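You operate a simulated robot arm through the tools that you are given. There is no shell and no other tool. Be economical: measure what you need, move in short steps, check, and stop when the job is done.

You are at the controls of a simulated robot arm. One attempt, no reset.

Task
Scour the steel plate with the blue lug clean and lay it in the green tray.
Fine: lay it on the bed of the cleaning block, swing the keep lever over to close the open side, then scour; afterwards swing the lever free; leave the pad on the black disc on the table. What is to be rubbed or washed off counts as gone when no trace of it is left.
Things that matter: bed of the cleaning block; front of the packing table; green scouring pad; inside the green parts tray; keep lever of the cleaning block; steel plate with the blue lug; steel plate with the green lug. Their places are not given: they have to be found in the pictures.

It is judged by the outcome, as a careful person would: the job done as asked, and still so three seconds after it is handed in. It fails if anything else is knocked over, pushed out of place, dropped, spilled or broken.

Robot
A 6-joint arm with a fingered hand, fixed in place. Base frame: the origin is at the foot of the arm, x ahead of it, y to its left, z up. Lengths are in mm, angles in degrees, forces in N, time in s.
It reaches about 1346 mm from its shoulder. Its first joint turns from -149.0 to 149.0 degrees. Payload 3.5 kg.
Tool frame: the origin (TCP) lies between the finger pads and is the grasp point; the fingertips stand 26 mm ahead of it; z points along the fingers, y is the line along which they close. Largest opening 132 mm; the body of the gripper starts 73 mm behind the TCP. The gripper is a hand of 4 fingers: y runs from the thumb to the fingers, the wrist lies at [0, 0, -234] in the tool frame, and closing takes about 1.5 s.
Orientation is told as [roll, pitch, yaw] about the base's x, y, z axes, in that order, counted from this pose: with the fingers straight down and closing along the base's y, the tool's x points along the base's -x, its y along +y and its z along -z.

Tools
- The arm moves only by the tool step_arm. Its argument "steps" is a list of rows, each a list of 7 numbers: the shift along the base's x, y, z in mm, then the turn, a rotation vector about the base's x, y, z in degrees, then the finger opening in mm, from 0 to 132. In form: [[x, y, z, ax, ay, az, hand], ...]. A call has 1 to 10 rows; each row shifts and turns the commanded pose from where the row before left it. Each row takes 0.2 s and may step no farther than 50 mm and 8.6 degrees from the row before; otherwise, or with a gripper value out of range, the whole call is refused. A pose out of reach is approached as far as the arm can. The call stops where the force on the tool passes 40 N (or 10 N more than at its start, if that is more) or the arm is blocked; 0.2 s more then pass. Each finger travels about 72 mm/s and halts on what it meets, pressing with about 23 N; the grip force reading is that of the motor and also rises with nothing between the fingers. The clock runs only during rows and for 0.2 s after the last one: add rows that do not move to give the fingers time. It gives the time, the measured TCP pose, the force on the tool (base axes), the opening and the grip force at its end, in the units of the frame above (readings bear some noise), with the torque about the TCP (base axes, N m) and any sound that the robot's microphone picked up, and new pictures: "pictures" is both (left out), scene, wrist or none.
- Cameras (640 x 400 px; columns grow to the right, rows downward): "scene" is fixed at [398.7, -502, 1552.1]; the picture's right is [-0.00, -1.00, 0.00], its down [-0.99, 0.00, -0.12] and it looks along [0.12, -0.00, -0.99] (base axes); focal length 214 px, centre (320, 200). "wrist" rides on the gripper at [68, 2, -97] in the tool frame; the picture's right is [-0.02, 1.00, 0.00], its down [-0.82, -0.02, -0.58] and it looks along [-0.58, -0.01, 0.82] (tool axes); focal length 270 px, centre (320, 200).
- move_column(by): slides the trunk up (or, below 0, down) by that many mm; the arm rides with it, the base frame stays. It gives what a move gives, with no picture.
- grasp_type(shape): the hand has 4 fingers and takes this shape, open, in about a second: jaw (thumb against the fingers, like two jaws); tri (thumb and two fingers); tip (a fingertip pinch); poke (one finger out to press); point (the index stretched); flat (the hand flat); cup (the hand cupped); fist (a fist). The gripper value then closes the fingers along that shape, each until it touches; the sizes above hold for jaw. It gives what a move gives, with no picture.
- pixel_to_xyz(camera, pixels): for up to 12 pixels [column, row] of the newest picture of that camera ("zoom" is the newest enlarged one), the place [x, y, z] in the base frame of the surface seen there, good to about 2 mm. No time passes.
- close_up(camera, box): a new picture of the part [left, top, right, bottom] of that camera's present view, enlarged. No time passes.
- sign_off(): hands the job in; it is judged then, once.

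Go step by step. Measure first, check grasps and placings, and put right what went wrong. The budget is 80 turns and 200 pictures, counting those below and the enlarged ones. Unless the task says otherwise, let go and move clear before handing in, and close with one line.

The tools are called as name(argument=value, ...) on one line, values as JSON. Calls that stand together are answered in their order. step_arm: Moves the arm, as the interface text tells. Its arguments: {"type":"object","properties":{"steps":{"type":"array"},"pictures":{"type":"string","enum":["both","scene","wrist","none"]}},"required":["steps"]} The other tools are called the same way: move_column (by) slides the trunk up or down; grasp_type (shape) gives the hand a shape; pixel_to_xyz (camera, pixels) gives the place of the surface under pixels of a picture; close_up (camera, box) takes an enlarged picture of a part of a camera's view; sign_off () hands the job in.

At the start:

```text
t: 0.0
ee_pos: [124.3, -600.7, 1020.9]
tool_rot: [-0.1, 0.1, -0.4]
contact_force: [0.5, -0.3, -0.3]
torque: [0.0, -0.02, 0.03]
opening: 131.7
gripper_force: 0.1
shape: jaw
trunk travel left (down, up): [-920.0, 50.0]
```

scene: 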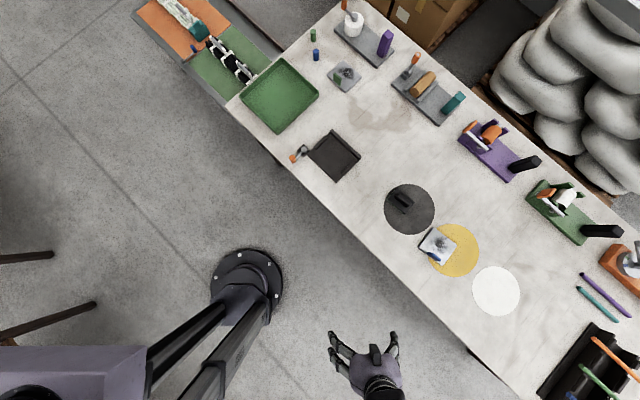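
wrist: 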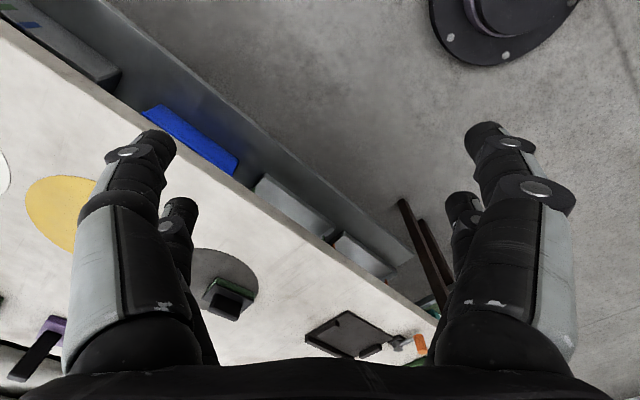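

The scene shows a table running diagonally, with the green tray near (280,95), the cleaning block near (333,155), the pad on the black disc near (405,205) and a plate near (437,245). I'll enlarge these areas.

close_up(camera="scene", box=[280, 120, 380, 190])

close_up(camera="scene", box=[380, 170, 530, 320])

close_up(camera="scene", box=[230, 20, 390, 130])

```text
5.71 times, centred on (330, 155) of scene
```

zoom: 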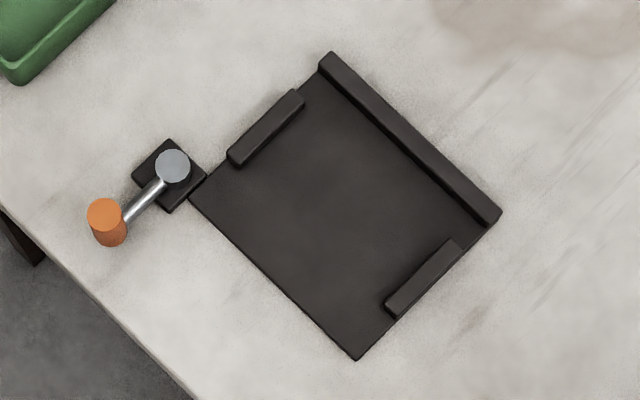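

```text
2.67 times, centred on (455, 245) of scene
```

zoom: 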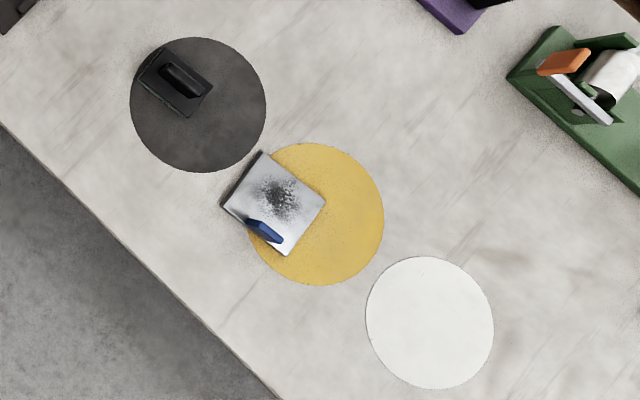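

```text
3.64 times, centred on (310, 75) of scene
```

zoom: 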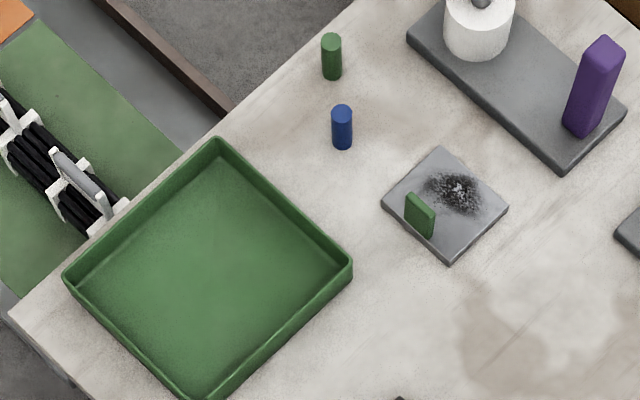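

The blue-lugged plate lies half on the yellow disc, the pad is on the black disc, and the block's open side faces the table front, with the lever at its left corner. Next I'll measure the block and lever.

close_up(camera="scene", box=[280, 120, 380, 190])

pixel_to_xyz(camera="zoom", pixels=[[172, 165], [105, 213], [145, 200], [192, 197], [357, 356], [330, 55], [498, 214], [290, 100], [395, 305], [345, 215], [415, 140], [100, 350]])

close_up(camera="wrist", box=[0, 60, 460, 340])

close_up(camera="scene", box=[380, 180, 480, 280])

```text
5.71 times, centred on (330, 155) of scene
```

zoom: 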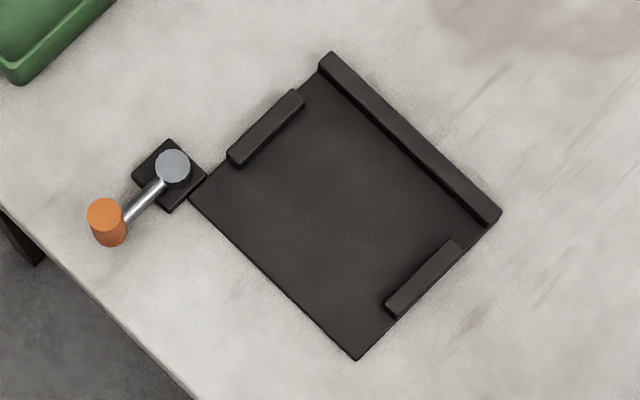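

```text
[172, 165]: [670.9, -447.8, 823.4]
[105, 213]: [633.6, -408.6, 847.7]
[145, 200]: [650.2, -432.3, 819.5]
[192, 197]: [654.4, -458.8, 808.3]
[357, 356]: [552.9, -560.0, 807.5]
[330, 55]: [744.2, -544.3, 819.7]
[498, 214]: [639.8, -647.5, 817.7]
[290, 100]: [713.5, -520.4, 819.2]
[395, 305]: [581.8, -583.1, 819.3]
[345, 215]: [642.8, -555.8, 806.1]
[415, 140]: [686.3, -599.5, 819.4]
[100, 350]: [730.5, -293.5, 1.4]
```

```text
1.39 times, centred on (230, 200) of wrist
```

zoom: 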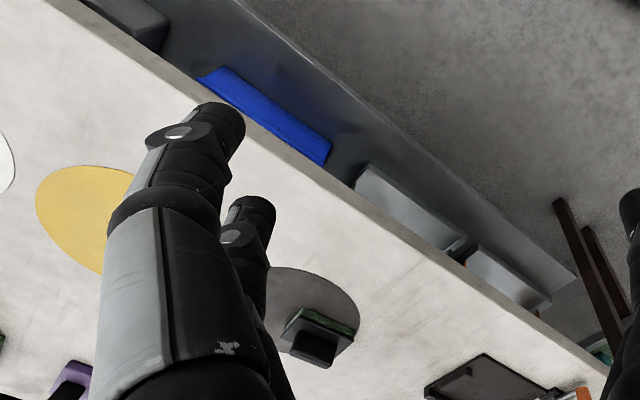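

```text
4.00 times, centred on (430, 230) of scene
```

zoom: 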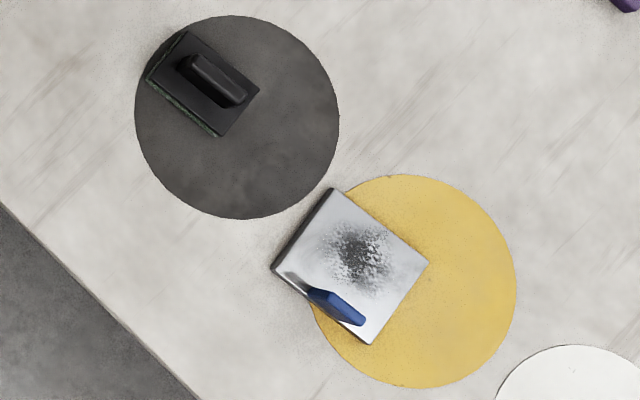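

The block bed is at z≈807 with stops to z≈819, and the lever pivots at about (671,-448). Now I'll measure the plate, the pad and the disc.

pixel_to_xyz(camera="zoom", pixels=[[333, 190], [273, 267], [370, 342], [427, 264], [312, 291], [362, 320], [337, 308], [215, 78], [184, 34], [258, 88], [217, 134], [238, 117]])

pixel_to_xyz(camera="scene", pixels=[[280, 95], [280, 57], [318, 94], [278, 133], [239, 97], [300, 170], [437, 300], [345, 75]])

close_up(camera="scene", box=[415, 220, 465, 270])

```text
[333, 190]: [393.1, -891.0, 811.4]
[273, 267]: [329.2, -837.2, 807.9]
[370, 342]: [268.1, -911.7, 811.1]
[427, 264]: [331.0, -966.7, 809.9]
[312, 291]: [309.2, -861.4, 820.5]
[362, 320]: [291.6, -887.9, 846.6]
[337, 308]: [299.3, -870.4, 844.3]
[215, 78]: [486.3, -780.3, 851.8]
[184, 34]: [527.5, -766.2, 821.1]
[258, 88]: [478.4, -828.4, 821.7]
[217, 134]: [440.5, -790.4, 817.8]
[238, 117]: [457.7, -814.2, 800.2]
```

```text
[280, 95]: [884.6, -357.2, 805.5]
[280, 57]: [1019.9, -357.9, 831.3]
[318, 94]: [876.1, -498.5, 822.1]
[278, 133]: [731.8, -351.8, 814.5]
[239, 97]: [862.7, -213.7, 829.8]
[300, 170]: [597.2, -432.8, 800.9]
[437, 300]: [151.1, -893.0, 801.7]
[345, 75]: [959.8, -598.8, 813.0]
```

```text
8.00 times, centred on (440, 245) of scene
```

zoom: 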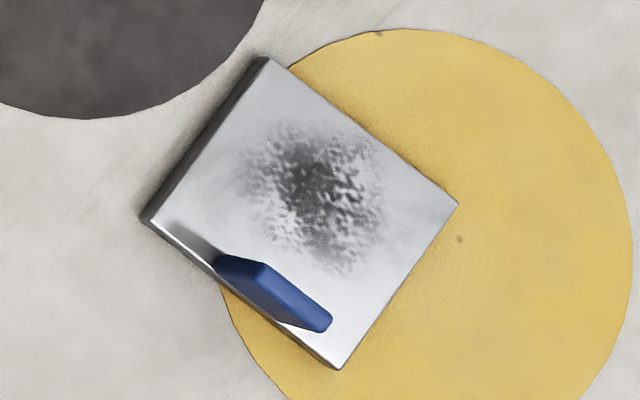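

Plate is about 97 × 84 mm at roughly 50° yaw, with its lug along the front edge. I'll measure the lug and soil more finely, then the pocket.

pixel_to_xyz(camera="zoom", pixels=[[240, 260], [270, 268], [325, 315], [322, 330], [262, 285], [290, 310], [320, 195], [240, 150], [350, 270], [385, 170], [215, 262], [290, 130]])

close_up(camera="scene", box=[300, 125, 370, 185])

```text
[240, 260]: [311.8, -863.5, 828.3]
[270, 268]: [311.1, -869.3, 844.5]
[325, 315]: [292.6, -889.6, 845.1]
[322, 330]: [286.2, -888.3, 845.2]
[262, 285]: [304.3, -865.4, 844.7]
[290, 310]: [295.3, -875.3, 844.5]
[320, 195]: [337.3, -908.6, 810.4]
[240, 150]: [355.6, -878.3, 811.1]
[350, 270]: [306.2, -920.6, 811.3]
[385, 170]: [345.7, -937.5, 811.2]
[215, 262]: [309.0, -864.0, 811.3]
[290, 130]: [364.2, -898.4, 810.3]
```

```text
6.67 times, centred on (335, 155) of scene
```

zoom: 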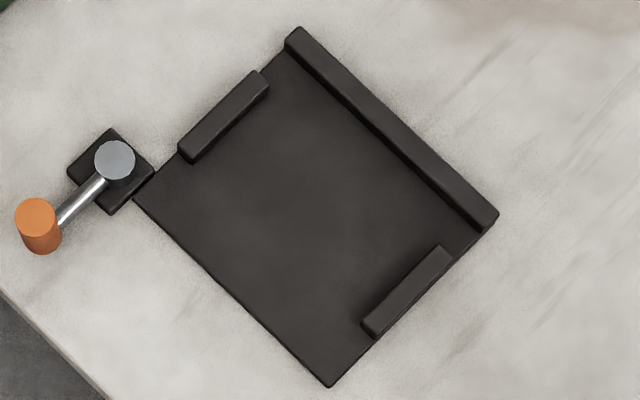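

The lug's top is centred at about (298,-878,845), roughly 34 long and 8 thick. Now the pocket edges.

pixel_to_xyz(camera="zoom", pixels=[[196, 163], [272, 90], [360, 318], [442, 245], [285, 55], [478, 232], [380, 145], [134, 198], [330, 387], [115, 155], [80, 200], [40, 215]])

pixel_to_xyz(camera="zoom", pixels=[[40, 245], [180, 152], [365, 325], [300, 90], [350, 135], [450, 225], [235, 125], [395, 285], [380, 335], [72, 170], [110, 210], [60, 220]])

```text
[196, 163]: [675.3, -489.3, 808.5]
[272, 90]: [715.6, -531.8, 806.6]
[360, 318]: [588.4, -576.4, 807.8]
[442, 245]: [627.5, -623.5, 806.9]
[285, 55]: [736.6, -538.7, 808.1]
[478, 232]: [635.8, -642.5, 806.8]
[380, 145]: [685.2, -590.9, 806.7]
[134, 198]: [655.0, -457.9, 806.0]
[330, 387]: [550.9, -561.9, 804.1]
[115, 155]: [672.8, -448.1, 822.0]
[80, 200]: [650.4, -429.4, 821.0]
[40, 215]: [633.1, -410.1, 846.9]
```

```text
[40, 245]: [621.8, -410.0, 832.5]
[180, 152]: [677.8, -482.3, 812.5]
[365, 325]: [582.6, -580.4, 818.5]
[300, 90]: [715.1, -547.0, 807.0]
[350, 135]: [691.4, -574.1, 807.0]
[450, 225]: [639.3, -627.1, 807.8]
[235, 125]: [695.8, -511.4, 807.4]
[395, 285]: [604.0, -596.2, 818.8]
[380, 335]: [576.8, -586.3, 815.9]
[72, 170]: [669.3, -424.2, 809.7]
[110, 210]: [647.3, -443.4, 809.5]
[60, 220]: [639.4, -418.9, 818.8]
```

Pocket is about 122 × 106 mm, giving plenty of clearance for the plate. I'm moving above the lug with yaw ≈50°.

step_arm(steps=[[21.8, -34.6, -7.6, 0, 0, 6.35, 100], [21.8, -34.6, -7.6, 0, 0, 6.35, 80], [21.8, -34.6, -7.6, 0, 0, 6.35, 60], [21.8, -34.6, -7.6, 0, 0, 6.35, 60], [21.8, -34.6, -7.6, 0, 0, 6.35, 60], [21.8, -34.6, -7.6, 0, 0, 6.35, 60], [21.8, -34.6, -7.6, 0, 0, 6.35, 60], [21.8, -34.6, -7.6, 0, 0, 6.35, 60], [0, 0, 0, 0, 0, 0, 60]])

```text
t: 2.0
ee_pos: [536.1, -738.7, 1021.8]
tool_rot: [-1.8, 5.5, 27.3]
contact_force: [0.6, -0.4, 0.0]
torque: [-0.04, -0.01, -0.02]
opening: 60.4
gripper_force: 0.0
shape: jaw
out of reach, approached as far as the arm can: row 1, 2, 3, 4, 5, 6, 7, 8
trunk travel left (down, up): [-920.0, 50.0]
```

scene: 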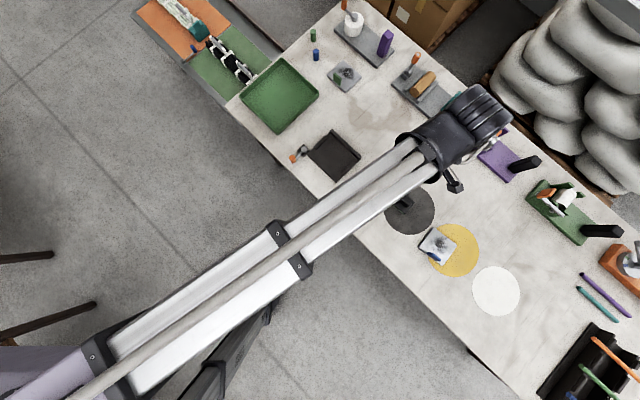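
wrist: 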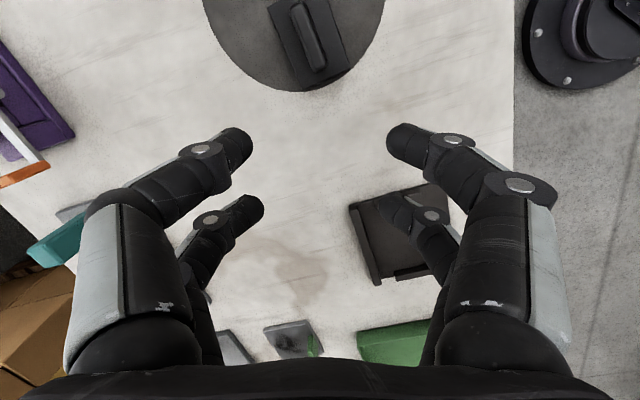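

The arm went to an odd pose at (536,-739), which suggests a wrist limit with positive yaw. I'll test turning the other way in small steps.

step_arm(steps=[[0, 0, 0, 0, 0, -8, 60], [0, 0, 0, 0, 0, -8, 60]], pictures="none")

```text
t: 2.6
ee_pos: [535.9, -739.1, 1022.9]
tool_rot: [-1.7, 5.5, 11.1]
contact_force: [0.7, 0.0, -0.9]
torque: [-0.02, 0.0, -0.02]
opening: 60.3
gripper_force: 0.1
shape: jaw
trunk travel left (down, up): [-920.0, 50.0]
```

Yaw moves freely the negative way. I'll level the tool and turn towards yaw −130° (same grasp line) on the way to the lug.

step_arm(steps=[[0, 0, 0, 2.7, -5.1, 0, 60], [-23.5, -14, -6, 0, 0, -8.5, 60], [-23.5, -14, -6, 0, 0, -8.5, 60], [-23.5, -14, -6, 0, 0, -8.5, 60], [-23.5, -14, -6, 0, 0, -8.5, 60], [-23.5, -14, -6, 0, 0, -8.5, 60], [-23.5, -14, -6, 0, 0, -8.5, 60], [-23.5, -14, -6, 0, 0, -8.5, 60], [-23.5, -14, -6, 0, 0, -8.5, 60]], pictures="none")

```text
t: 4.6
ee_pos: [346.8, -851.4, 1021.4]
tool_rot: [0.0, 0.0, -56.8]
contact_force: [-0.6, 0.3, -0.6]
torque: [-0.01, 0.0, 0.03]
opening: 60.7
gripper_force: 0.2
shape: jaw
out of reach, approached as far as the arm can: row 2, 3, 4, 5, 6, 7, 8, 9
trunk travel left (down, up): [-920.0, 50.0]
```

Height stalls at 1021 mm, so the downward limit comes from the trunk height. Lowering the trunk by 120.

move_column(by=-120)

step_arm(steps=[[0, 0, 0, 0, 0, -8.5, 60], [0, 0, 0, 0, 0, -8.5, 60], [0, 0, 0, 0, 0, -8.5, 60], [0, 0, 0, 0, 0, -8.5, 60], [0, 0, 0, 0, 0, -8.5, 60], [0, 0, 0, 0, 0, -8.5, 60], [0, 0, 0, 0, 0, -8.5, 60], [0, 0, 0, 0, 0, -8.5, 60], [0, 0, 0, 0, 0, -5, 60]])

```text
t: 6.1
ee_pos: [347.5, -850.9, 901.8]
tool_rot: [-0.1, -0.1, -56.7]
contact_force: [0.2, 0.7, 0.1]
torque: [0.04, 0.01, 0.02]
opening: 60.4
gripper_force: 0.1
shape: jaw
trunk travel left (down, up): [-800.0, 170.0]
```

```text
t: 8.1
ee_pos: [347.2, -851.8, 900.6]
tool_rot: [0.0, -0.3, -129.7]
contact_force: [0.2, -0.6, -0.7]
torque: [0.01, 0.01, -0.02]
opening: 60.4
gripper_force: 0.0
shape: jaw
trunk travel left (down, up): [-800.0, 170.0]
```

scene: 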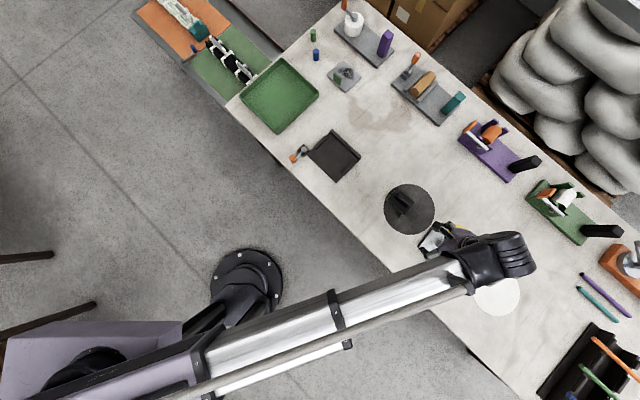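
wrist: 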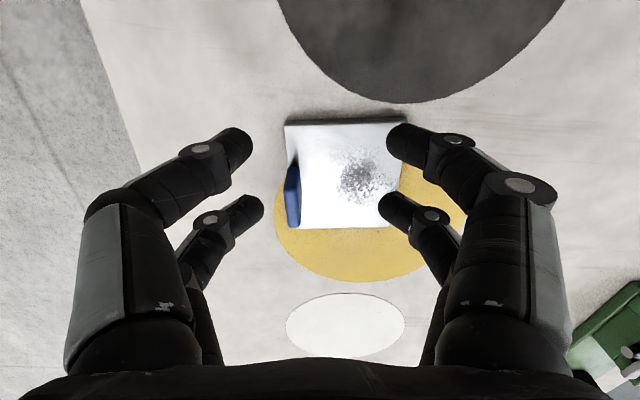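

Yaw −130° works, and the wrist view shows the plate with its lug at (292,192). I'll measure it from here.

close_up(camera="wrist", box=[250, 100, 440, 240])

pixel_to_xyz(camera="wrist", pixels=[[289, 165], [290, 195], [289, 225], [299, 227], [299, 192], [286, 122], [403, 124], [305, 228], [385, 228], [365, 170], [298, 160]])

```text
2.86 times, centred on (345, 170) of wrist
```

zoom: 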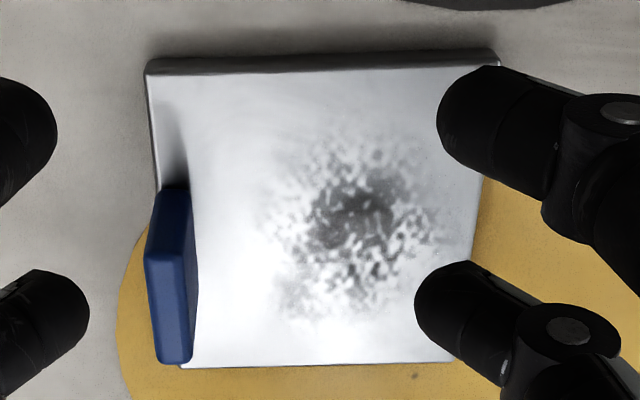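

```text
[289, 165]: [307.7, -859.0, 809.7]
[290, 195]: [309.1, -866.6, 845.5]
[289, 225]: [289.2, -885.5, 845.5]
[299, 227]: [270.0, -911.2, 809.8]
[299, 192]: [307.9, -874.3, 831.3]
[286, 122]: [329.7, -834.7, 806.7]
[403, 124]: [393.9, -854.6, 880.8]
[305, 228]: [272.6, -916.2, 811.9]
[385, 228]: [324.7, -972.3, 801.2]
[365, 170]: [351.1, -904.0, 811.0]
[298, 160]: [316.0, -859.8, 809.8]
```

The lug top centre is ≈(298.5,-877), and the plate is at about 51°. I'm moving over it, then lowering with the column.

step_arm(steps=[[-24.3, -12.8, 0, 0, 0, 0.8, 60], [-24.3, -12.8, 0, 0, 0, 0, 60], [0, 0, 0, 0, 0, 0, 60]])

```text
t: 8.9
ee_pos: [298.4, -876.1, 900.9]
tool_rot: [-0.2, -0.1, -128.8]
contact_force: [0.1, -0.1, -0.4]
torque: [0.03, 0.02, -0.01]
opening: 60.3
gripper_force: 0.0
shape: jaw
trunk travel left (down, up): [-800.0, 170.0]
```

scene: 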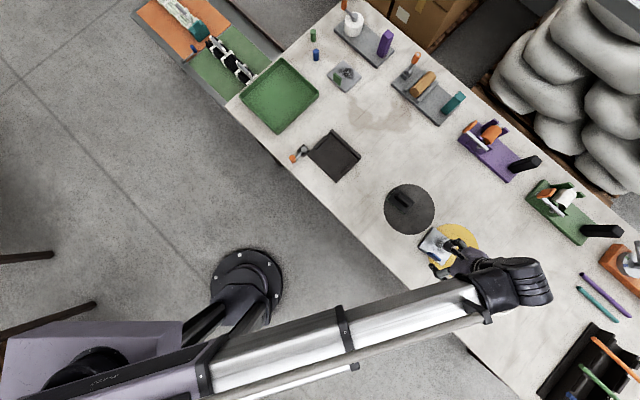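
wrist: 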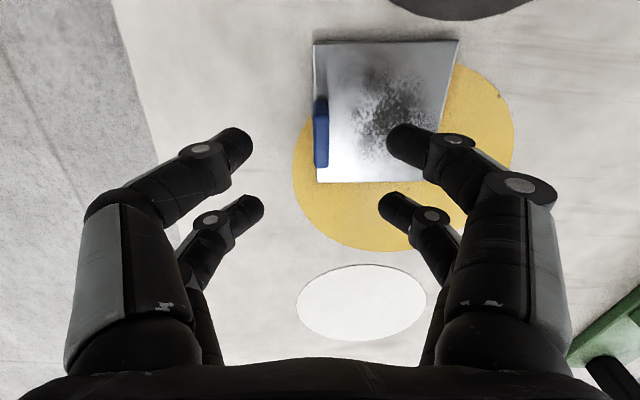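

The lug sits right under the TCP (321,130), between the fingers. Lowering 62 mm with the column and then closing.

move_column(by=-61)

step_arm(steps=[[0, 0, 0, 0, 0, 0, 30], [0, 0, 0, 0, 0, 0, 0], [0, 0, 0, 0, 0, 0, 0], [0, 0, 0, 0, 0, 0, 0], [0, 0, 0, 0, 0, 0, 0], [0, 0, 0, 0, 0, 0, 0]], pictures="wrist")

```text
t: 9.9
ee_pos: [298.6, -875.1, 839.7]
tool_rot: [-0.1, -0.2, -128.8]
contact_force: [0.1, 0.3, -0.5]
torque: [0.04, -0.03, -0.01]
opening: 60.3
gripper_force: 0.2
shape: jaw
trunk travel left (down, up): [-739.0, 231.0]
```

```text
t: 11.3
ee_pos: [298.7, -874.7, 840.9]
tool_rot: [-0.1, 0.0, -128.8]
contact_force: [-0.2, 0.5, -0.2]
torque: [0.04, -0.01, 0.0]
opening: 3.8
gripper_force: 22.6
shape: jaw
trunk travel left (down, up): [-739.0, 231.0]
```

wrist: 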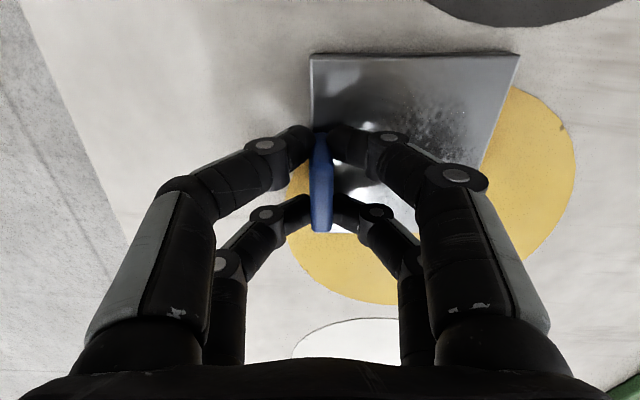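

All fingers appear closed on the lug at (320,185). Lifting with the column to check the grip.

move_column(by=80)

step_arm(steps=[[0, 0, 0, 0, 0, 0, 0]])

```text
t: 12.5
ee_pos: [299.1, -874.6, 919.7]
tool_rot: [-0.2, -0.1, -128.7]
contact_force: [0.6, -0.5, -2.5]
torque: [0.03, 0.05, 0.01]
opening: 3.6
gripper_force: 23.2
shape: jaw
trunk travel left (down, up): [-819.0, 151.0]
```

```text
t: 12.9
ee_pos: [298.5, -875.5, 918.9]
tool_rot: [0.0, -0.1, -128.8]
contact_force: [-0.7, -0.6, -1.8]
torque: [0.03, 0.03, 0.0]
opening: 3.8
gripper_force: 22.2
shape: jaw
trunk travel left (down, up): [-819.0, 151.0]
```

scene: 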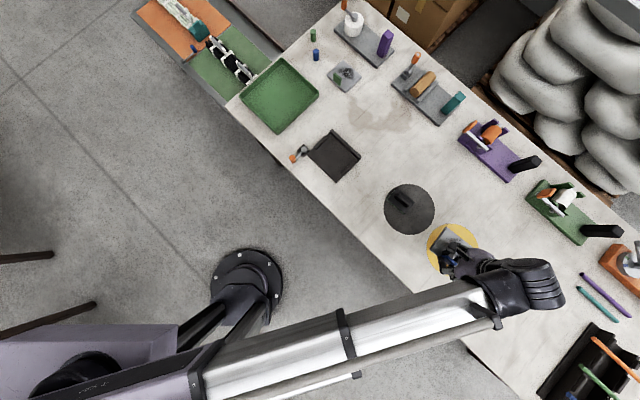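
wrist: 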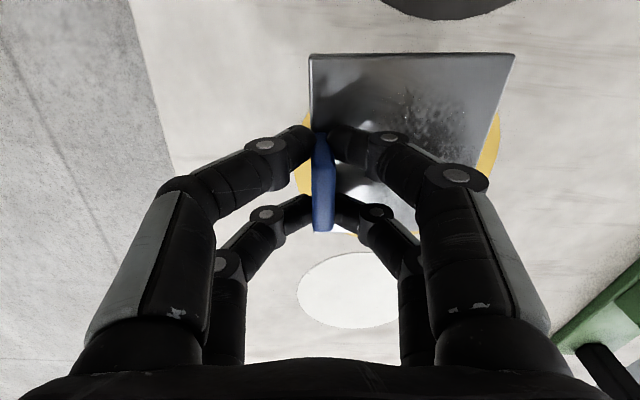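

The plate is held level. I'm carrying it over the bed and turning to −135°.

step_arm(steps=[[32.6, 34.5, 0, 0, 0, -0.62, 0], [32.6, 34.5, 0, 0, 0, -0.62, 0], [32.6, 34.5, 0, 0, 0, -0.62, 0], [32.6, 34.5, 0, 0, 0, -0.62, 0], [32.6, 34.5, 0, 0, 0, -0.62, 0], [32.6, 34.5, 0, 0, 0, -0.62, 0], [32.6, 34.5, 0, 0, 0, -0.62, 0], [32.6, 34.5, 0, 0, 0, -0.62, 0], [32.6, 34.5, 0, 0, 0, -0.62, 0], [32.6, 34.5, 0, 0, 0, -0.62, 0]])

```text
t: 15.1
ee_pos: [626.0, -529.5, 918.7]
tool_rot: [-0.1, 0.0, -135.0]
contact_force: [0.4, 0.9, -2.7]
torque: [0.02, 0.06, 0.03]
opening: 3.3
gripper_force: 22.9
shape: jaw
trunk travel left (down, up): [-819.0, 151.0]
```

scene: 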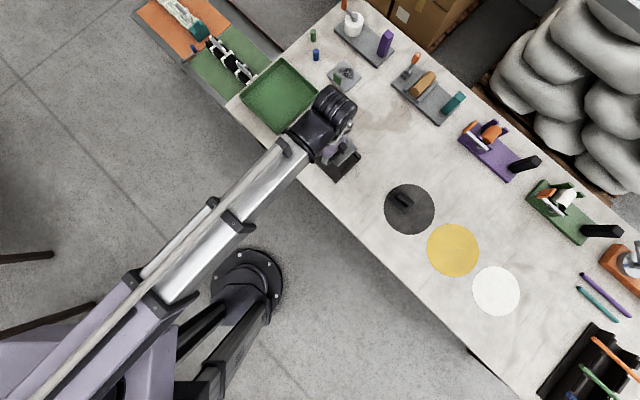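
wrist: 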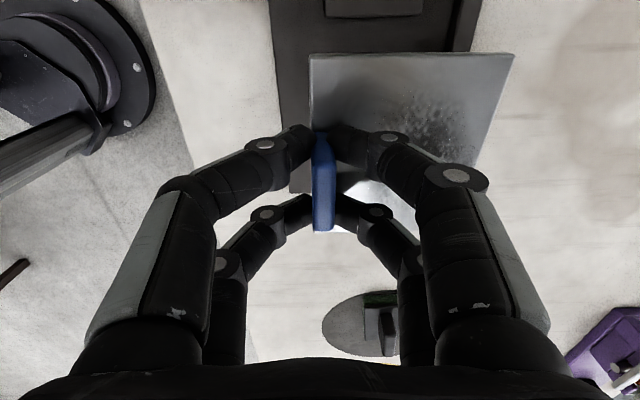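

Position matches the bed. Lowering 62 mm and checking before seating.

move_column(by=-62)

close_up(camera="wrist", box=[240, 0, 560, 240])

close_up(camera="scene", box=[280, 90, 400, 200])

```text
t: 16.1
ee_pos: [625.1, -529.5, 858.6]
tool_rot: [-0.1, 0.0, -135.0]
contact_force: [1.5, 0.0, -0.3]
torque: [0.06, -0.04, 0.01]
opening: 3.3
gripper_force: 23.3
shape: jaw
trunk travel left (down, up): [-757.0, 213.0]
```

```text
1.67 times, centred on (400, 120) of wrist
```

zoom: 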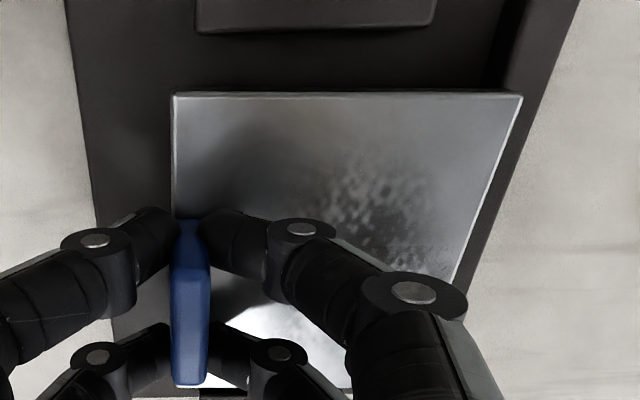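

```text
3.64 times, centred on (340, 145) of scene
```

zoom: 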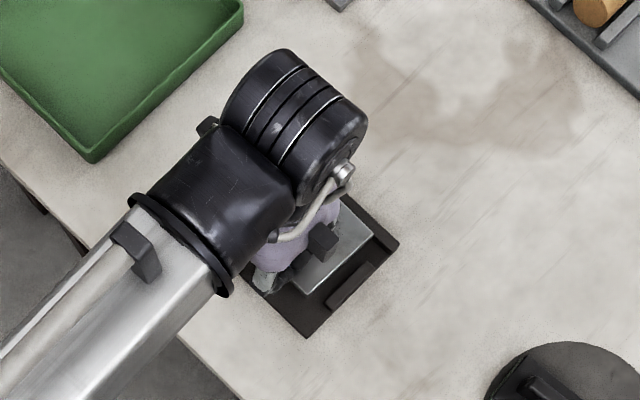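

Weight reading dropped at z 858.6, so the plate may be resting on a stop. Measuring plate corners against the stops.

close_up(camera="wrist", box=[240, 0, 560, 240])

pixel_to_xyz(camera="zoom", pixels=[[178, 98], [516, 100], [455, 280], [200, 28], [430, 22], [230, 386], [480, 60], [110, 330]])

close_up(camera="scene", box=[320, 140, 365, 185])

pixel_to_xyz(camera="scene", pixels=[[342, 163], [339, 168], [336, 170], [344, 160], [347, 164], [340, 172]])

```text
1.67 times, centred on (400, 120) of wrist
```

zoom: 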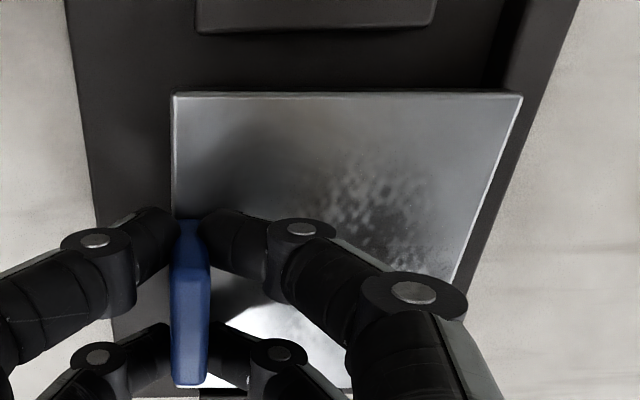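

```text
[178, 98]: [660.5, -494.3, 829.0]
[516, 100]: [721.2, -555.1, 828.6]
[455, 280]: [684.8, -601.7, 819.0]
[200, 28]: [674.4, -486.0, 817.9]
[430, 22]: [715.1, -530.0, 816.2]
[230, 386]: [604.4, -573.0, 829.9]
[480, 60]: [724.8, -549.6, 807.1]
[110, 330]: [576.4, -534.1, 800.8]
```

```text
8.89 times, centred on (342, 162) of scene
```

zoom: 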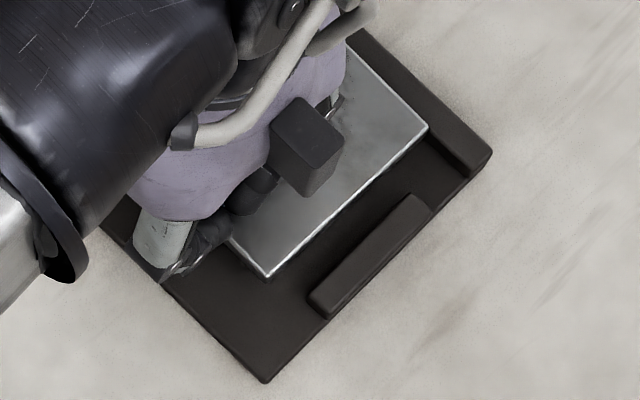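

```text
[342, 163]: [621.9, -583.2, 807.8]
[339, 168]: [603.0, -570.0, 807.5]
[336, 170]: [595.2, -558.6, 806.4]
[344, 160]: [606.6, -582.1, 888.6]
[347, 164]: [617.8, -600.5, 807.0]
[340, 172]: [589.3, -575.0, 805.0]
```

Back plate edge is at w≈115, on the back stop; sides are clear. Lift slightly, move 8 mm to the front, then lower.

step_arm(steps=[[0, 0, 4, 0, 0, 0, 0], [-5.7, 5.7, 0, 0, 0, 0, 0], [0, 0, 0, 0, 0, 0, 0]], pictures="none")

move_column(by=-13)

```text
t: 16.9
ee_pos: [620.6, -523.5, 858.0]
tool_rot: [-0.1, -0.2, -135.0]
contact_force: [-0.3, -0.5, -2.4]
torque: [0.04, 0.05, 0.0]
opening: 3.2
gripper_force: 23.0
shape: jaw
out of reach, approached as far as the arm can: row 1
trunk travel left (down, up): [-757.0, 213.0]
```

```text
t: 17.5
ee_pos: [619.2, -524.5, 845.8]
tool_rot: [-0.1, 0.0, -134.9]
contact_force: [-0.3, 0.3, -0.2]
torque: [0.05, -0.06, 0.03]
opening: 3.4
gripper_force: 23.1
shape: jaw
trunk travel left (down, up): [-744.0, 226.0]
```

The plate appears seated (z 845.8, weight gone). Vertical motion evidently comes only from the column. Releasing.

step_arm(steps=[[0, 0, 0, 0, 0, 0, 20], [0, 0, 0, 0, 0, 0, 40], [0, 0, 0, 0, 0, 0, 40]], pictures="none")

move_column(by=85)

step_arm(steps=[[-30, -30, 0, 0, 0, 0, 40], [-30, -30, 0, 0, 0, 0, 40]])

close_up(camera="wrist", box=[200, 0, 520, 200])

```text
t: 18.3
ee_pos: [619.6, -522.7, 845.2]
tool_rot: [0.0, -0.1, -135.1]
contact_force: [0.2, -0.4, 0.8]
torque: [0.0, 0.01, 0.02]
opening: 39.5
gripper_force: 0.1
shape: jaw
trunk travel left (down, up): [-744.0, 226.0]
```

```text
t: 19.5
ee_pos: [619.5, -523.9, 930.5]
tool_rot: [-0.1, -0.1, -135.0]
contact_force: [-0.1, 0.1, 0.1]
torque: [-0.02, -0.02, -0.02]
opening: 39.4
gripper_force: 0.0
shape: jaw
trunk travel left (down, up): [-829.0, 141.0]
```

```text
t: 20.1
ee_pos: [560.1, -583.8, 929.6]
tool_rot: [-0.1, 0.0, -135.1]
contact_force: [0.6, -0.1, -0.1]
torque: [0.02, -0.02, 0.0]
opening: 39.5
gripper_force: 0.1
shape: jaw
trunk travel left (down, up): [-829.0, 141.0]
```

scene: 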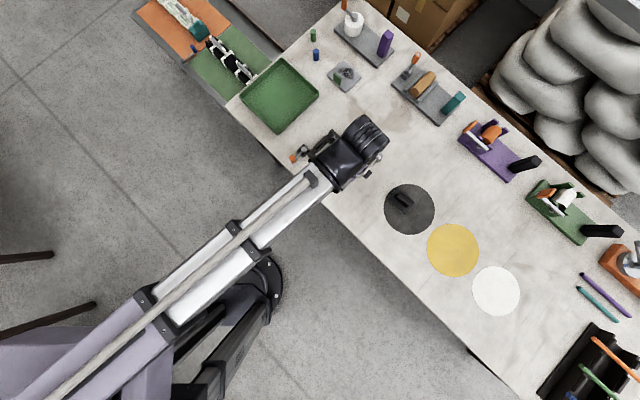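
wrist: 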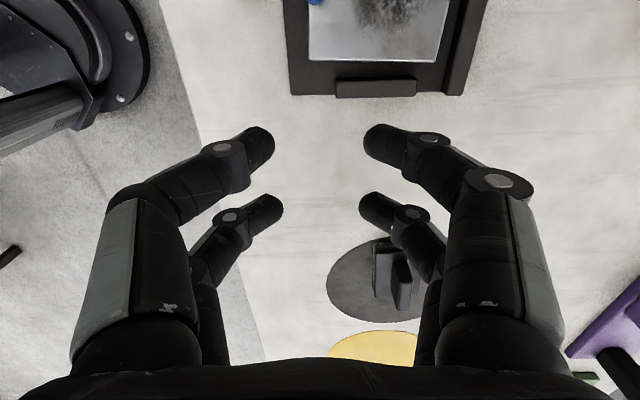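

```text
2.00 times, centred on (360, 100) of wrist
```

zoom: 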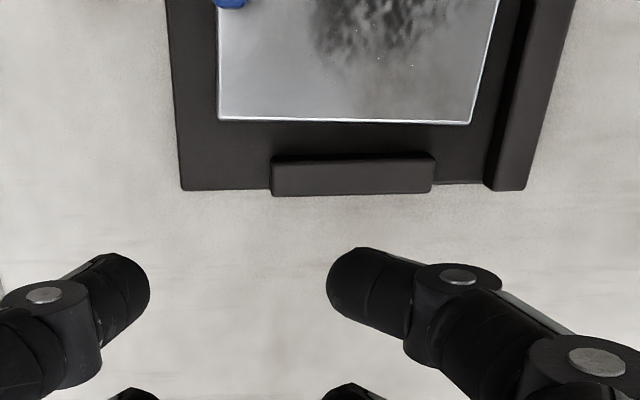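

The plate sits in the bed, clear of the stops. Next the lever: I'll close the hand and go behind the orange knob (its left side) to push it round from outside.

step_arm(steps=[[20.4, 39.6, 0, 0, 0, 0, 20], [20.4, 39.6, 0, 0, 0, 0, 0], [20.4, 39.5, 0, 0, 0, 0, 0], [20.4, 39.5, 0, 0, 0, 0, 0], [20.4, 39.5, 0, 0, 0, 0, 0], [0, 0, 0, 0, 0, 0, 0]])

move_column(by=-50)

close_up(camera="wrist", box=[160, 60, 480, 380])

close_up(camera="scene", box=[260, 100, 380, 200])

```text
t: 21.5
ee_pos: [662.8, -384.6, 930.3]
tool_rot: [-0.2, -0.1, -134.9]
contact_force: [-0.1, -0.3, 0.1]
torque: [-0.01, 0.01, 0.02]
opening: 0.0
gripper_force: 22.9
shape: jaw
trunk travel left (down, up): [-829.0, 141.0]
```

scene: 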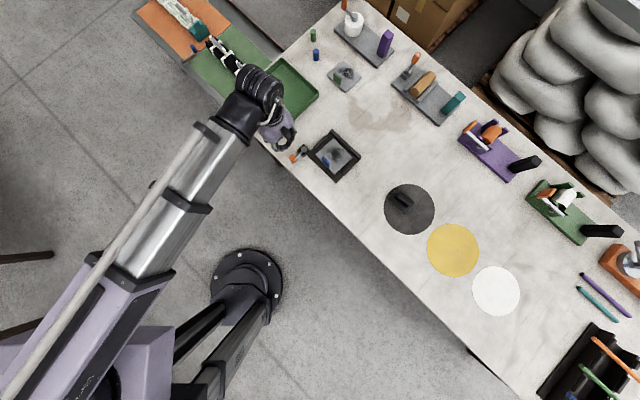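
wrist: 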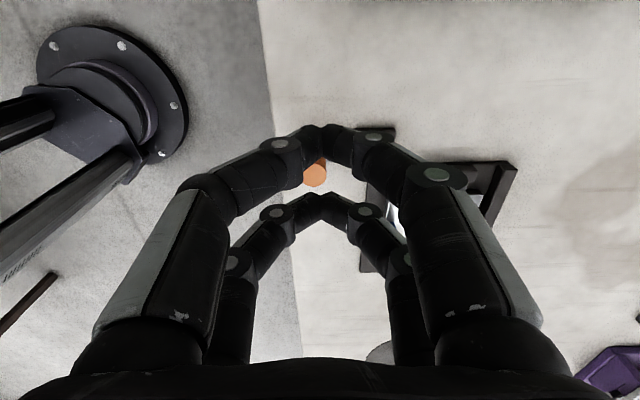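

```text
t: 22.4
ee_pos: [662.6, -385.7, 878.8]
tool_rot: [-0.1, 0.0, -135.0]
contact_force: [0.0, -0.5, -0.2]
torque: [0.0, 0.01, -0.04]
opening: 0.0
gripper_force: 23.3
shape: jaw
trunk travel left (down, up): [-779.0, 191.0]
```

```text
1.25 times, centred on (320, 220) of wrist
```

zoom: 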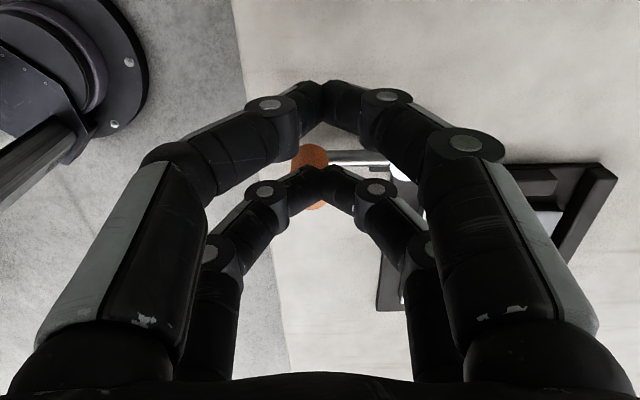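

```text
4.00 times, centred on (320, 150) of scene
```

zoom: 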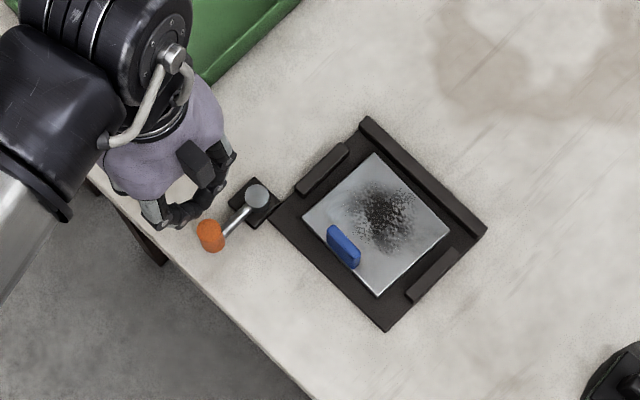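

The finger pairs stand about ±28 along the tool x, so I back off 12 mm for clearance, then descend to knob height.

step_arm(steps=[[8.5, 8.5, 0, 0, 0, 0, 0], [0, 0, 0, 0, 0, 0, 0]], pictures="none")

move_column(by=-26)

close_up(camera="wrist", box=[240, 100, 440, 240])

```text
t: 23.0
ee_pos: [672.3, -378.1, 879.9]
tool_rot: [-0.1, -0.1, -135.0]
contact_force: [-1.3, 0.5, 0.0]
torque: [-0.02, -0.01, 0.0]
opening: 0.0
gripper_force: 23.1
shape: jaw
trunk travel left (down, up): [-779.0, 191.0]
```

```text
t: 23.8
ee_pos: [672.6, -377.4, 853.7]
tool_rot: [-0.1, -0.2, -134.9]
contact_force: [0.1, 0.6, 0.9]
torque: [0.03, -0.01, 0.02]
opening: 0.0
gripper_force: 23.2
shape: jaw
trunk travel left (down, up): [-753.0, 217.0]
```

```text
2.86 times, centred on (340, 170) of wrist
```

zoom: 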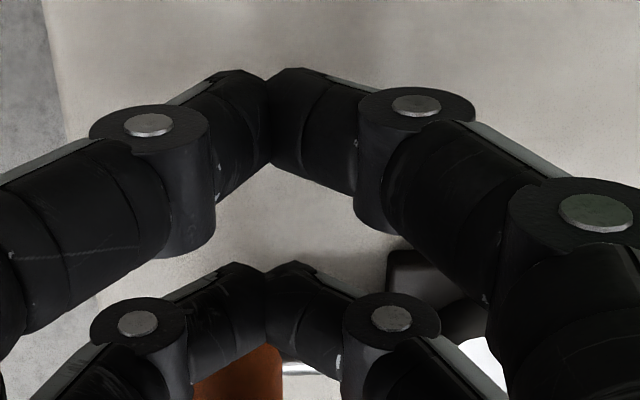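

Knob is just ahead of the nearer finger pair. Pushing it along in 8 mm steps.

step_arm(steps=[[-5.7, -5.7, 0, 0, 0, 0, 0], [-5.7, -5.7, 0, 0, 0, 0, 0], [-5.7, -5.7, 0, 0, 0, 0, 0], [-4.6, -6.8, 0, 0, 0, 0, 0], [-4.3, -7.1, 0, 0, 0, 0, 0], [-4.0, -7.4, 0, 0, 0, 0, 0], [-3.6, -7.8, 0, 0, 0, 0, 0]])

close_up(camera="scene", box=[260, 100, 380, 200])

```text
t: 25.4
ee_pos: [639.4, -425.2, 853.8]
tool_rot: [0.0, -0.1, -135.1]
contact_force: [5.9, 0.3, 0.2]
torque: [-0.01, -0.11, 0.07]
opening: 0.0
gripper_force: 23.3
shape: jaw
trunk travel left (down, up): [-753.0, 217.0]
```

scene: 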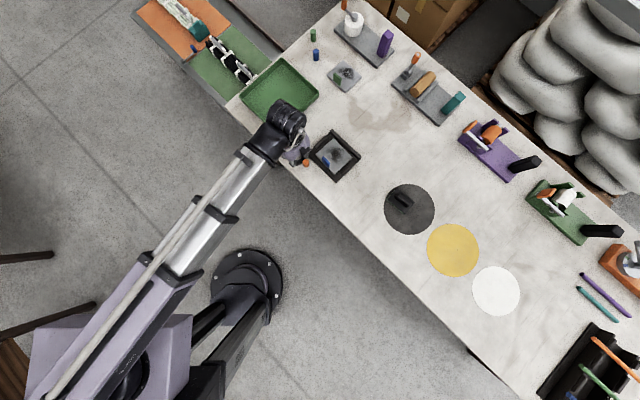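
wrist: 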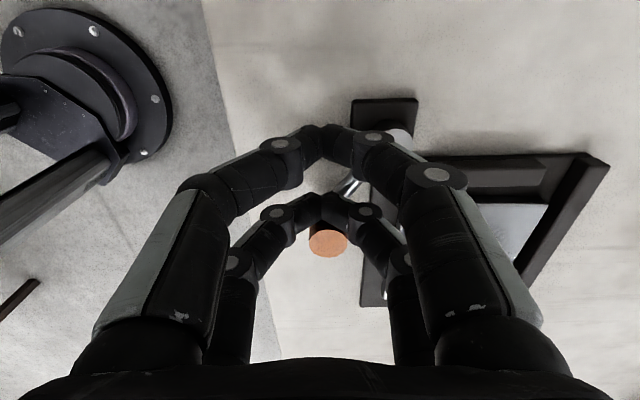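

```text
4.00 times, centred on (320, 150) of scene
```

zoom: 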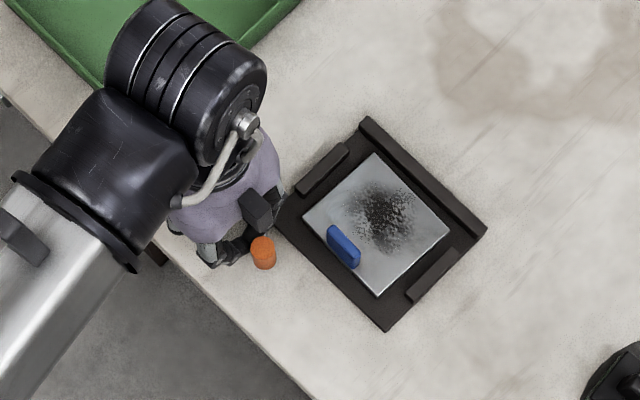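

The lever has swung about half-way. Measuring the knob before the second push.

pixel_to_xyz(camera="zoom", pixels=[[262, 246], [268, 260]])

pixel_to_xyz(camera="wrist", pixels=[[328, 242], [350, 187]])

```text
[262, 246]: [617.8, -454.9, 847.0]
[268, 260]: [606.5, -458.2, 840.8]
```

```text
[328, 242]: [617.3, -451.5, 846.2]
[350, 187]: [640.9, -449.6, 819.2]
```

Knob at (617,-453), about 50° round. I'll back off, go round to its front side, and push inward with the nearer finger pair.

step_arm(steps=[[4.2, 4.2, 0, 0, 0, 0, 0], [-26.2, 26.2, 0, 0, 0, 0, 0], [-20.3, -20.3, 0, 0, 0, 0, 0], [5.3, -5.3, 0, 0, 0, 0, 0], [5.3, -5.3, 0, 0, 0, 0, 0], [5.3, -5.3, 0, 0, 0, 0, 0], [5.3, -5.3, 0, 0, 0, 0, 0], [0, 0, 0, 0, 0, 0, 0]])

close_up(camera="scene", box=[260, 100, 380, 200])

```text
t: 27.2
ee_pos: [617.6, -436.7, 854.2]
tool_rot: [-0.1, -0.2, -135.0]
contact_force: [-0.5, 0.1, -0.2]
torque: [-0.03, -0.04, 0.01]
opening: 0.2
gripper_force: 23.6
shape: jaw
trunk travel left (down, up): [-753.0, 217.0]
```

scene: 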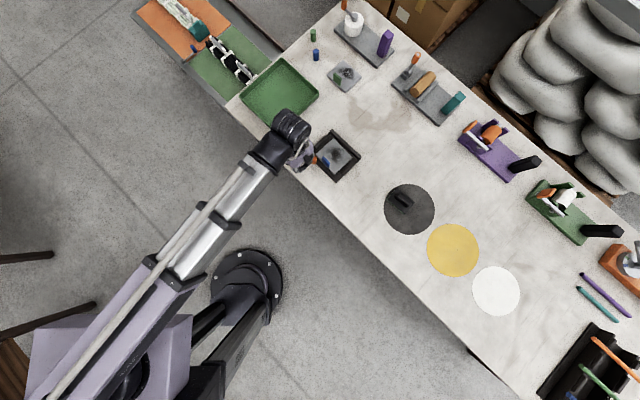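
wrist: 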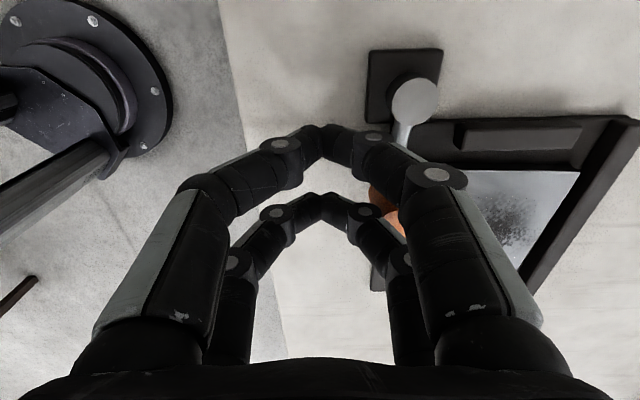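

```text
4.00 times, centred on (320, 150) of scene
```

zoom: 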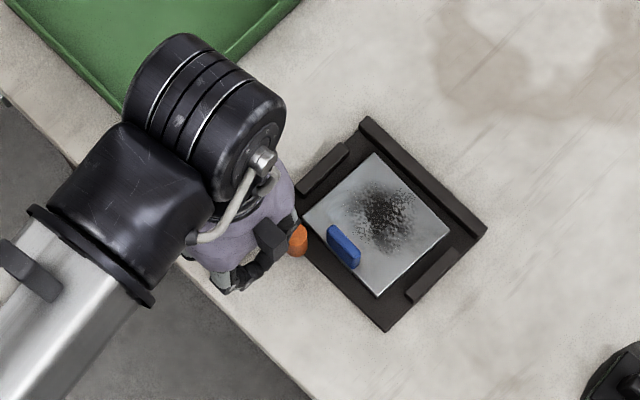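

The lever is nearly along the front edge. Measuring it.

pixel_to_xyz(camera="wrist", pixels=[[415, 95], [401, 130], [378, 197], [395, 222]])

pixel_to_xyz(camera="zoom", pixels=[[298, 238], [303, 245]])

```text
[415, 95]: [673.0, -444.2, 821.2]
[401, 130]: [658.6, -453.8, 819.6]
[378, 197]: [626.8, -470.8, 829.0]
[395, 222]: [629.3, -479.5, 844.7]
```

```text
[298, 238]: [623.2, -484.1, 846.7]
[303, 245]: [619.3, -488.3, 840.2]
```

About 80° round; pushing 10 mm more.

step_arm(steps=[[3.6, -3.6, 0, 0, 0, 0, 0], [3.5, -3.5, 0, 0, 0, 0, 0], [0, 0, 0, 0, 0, 0, 0]], pictures="wrist")

pixel_to_xyz(camera="scene", pixels=[[316, 158]])

close_up(camera="scene", box=[285, 125, 375, 185])

```text
t: 28.0
ee_pos: [624.4, -443.1, 855.1]
tool_rot: [-0.1, 0.0, -135.0]
contact_force: [-3.7, 5.4, 0.9]
torque: [-0.01, 0.03, -0.1]
opening: 0.0
gripper_force: 23.0
shape: jaw
trunk travel left (down, up): [-753.0, 217.0]
```

wrist: 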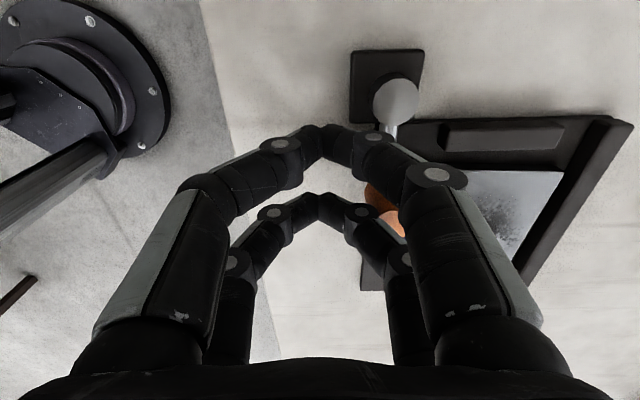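

```text
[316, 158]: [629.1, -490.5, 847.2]
```

```text
6.67 times, centred on (330, 155) of scene
```

zoom: 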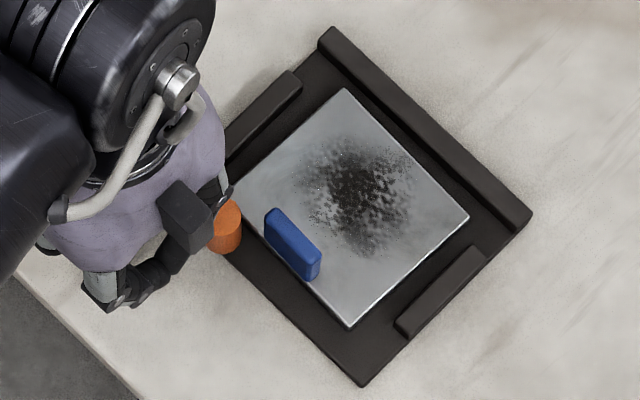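

The knob is now at about (630,-488), close to 90°. One more small push to feel the stop.

step_arm(steps=[[1.8, -1.8, 0, 0, 0, 0, 0], [0, 0, 0, 0, 0, 0, 0]], pictures="none")

close_up(camera="scene", box=[285, 125, 375, 185])

pixel_to_xyz(camera="zoom", pixels=[[232, 212]])

```text
t: 28.6
ee_pos: [624.7, -443.7, 854.4]
tool_rot: [-0.1, 0.0, -134.9]
contact_force: [-4.8, 10.8, 3.3]
torque: [-0.03, 0.03, -0.15]
opening: 0.0
gripper_force: 23.0
shape: jaw
trunk travel left (down, up): [-753.0, 217.0]
```

```text
6.67 times, centred on (330, 155) of scene
```

zoom: 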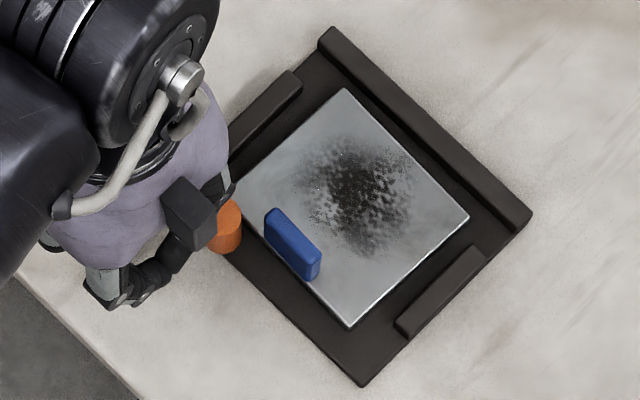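

```text
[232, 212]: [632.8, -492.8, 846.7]
```

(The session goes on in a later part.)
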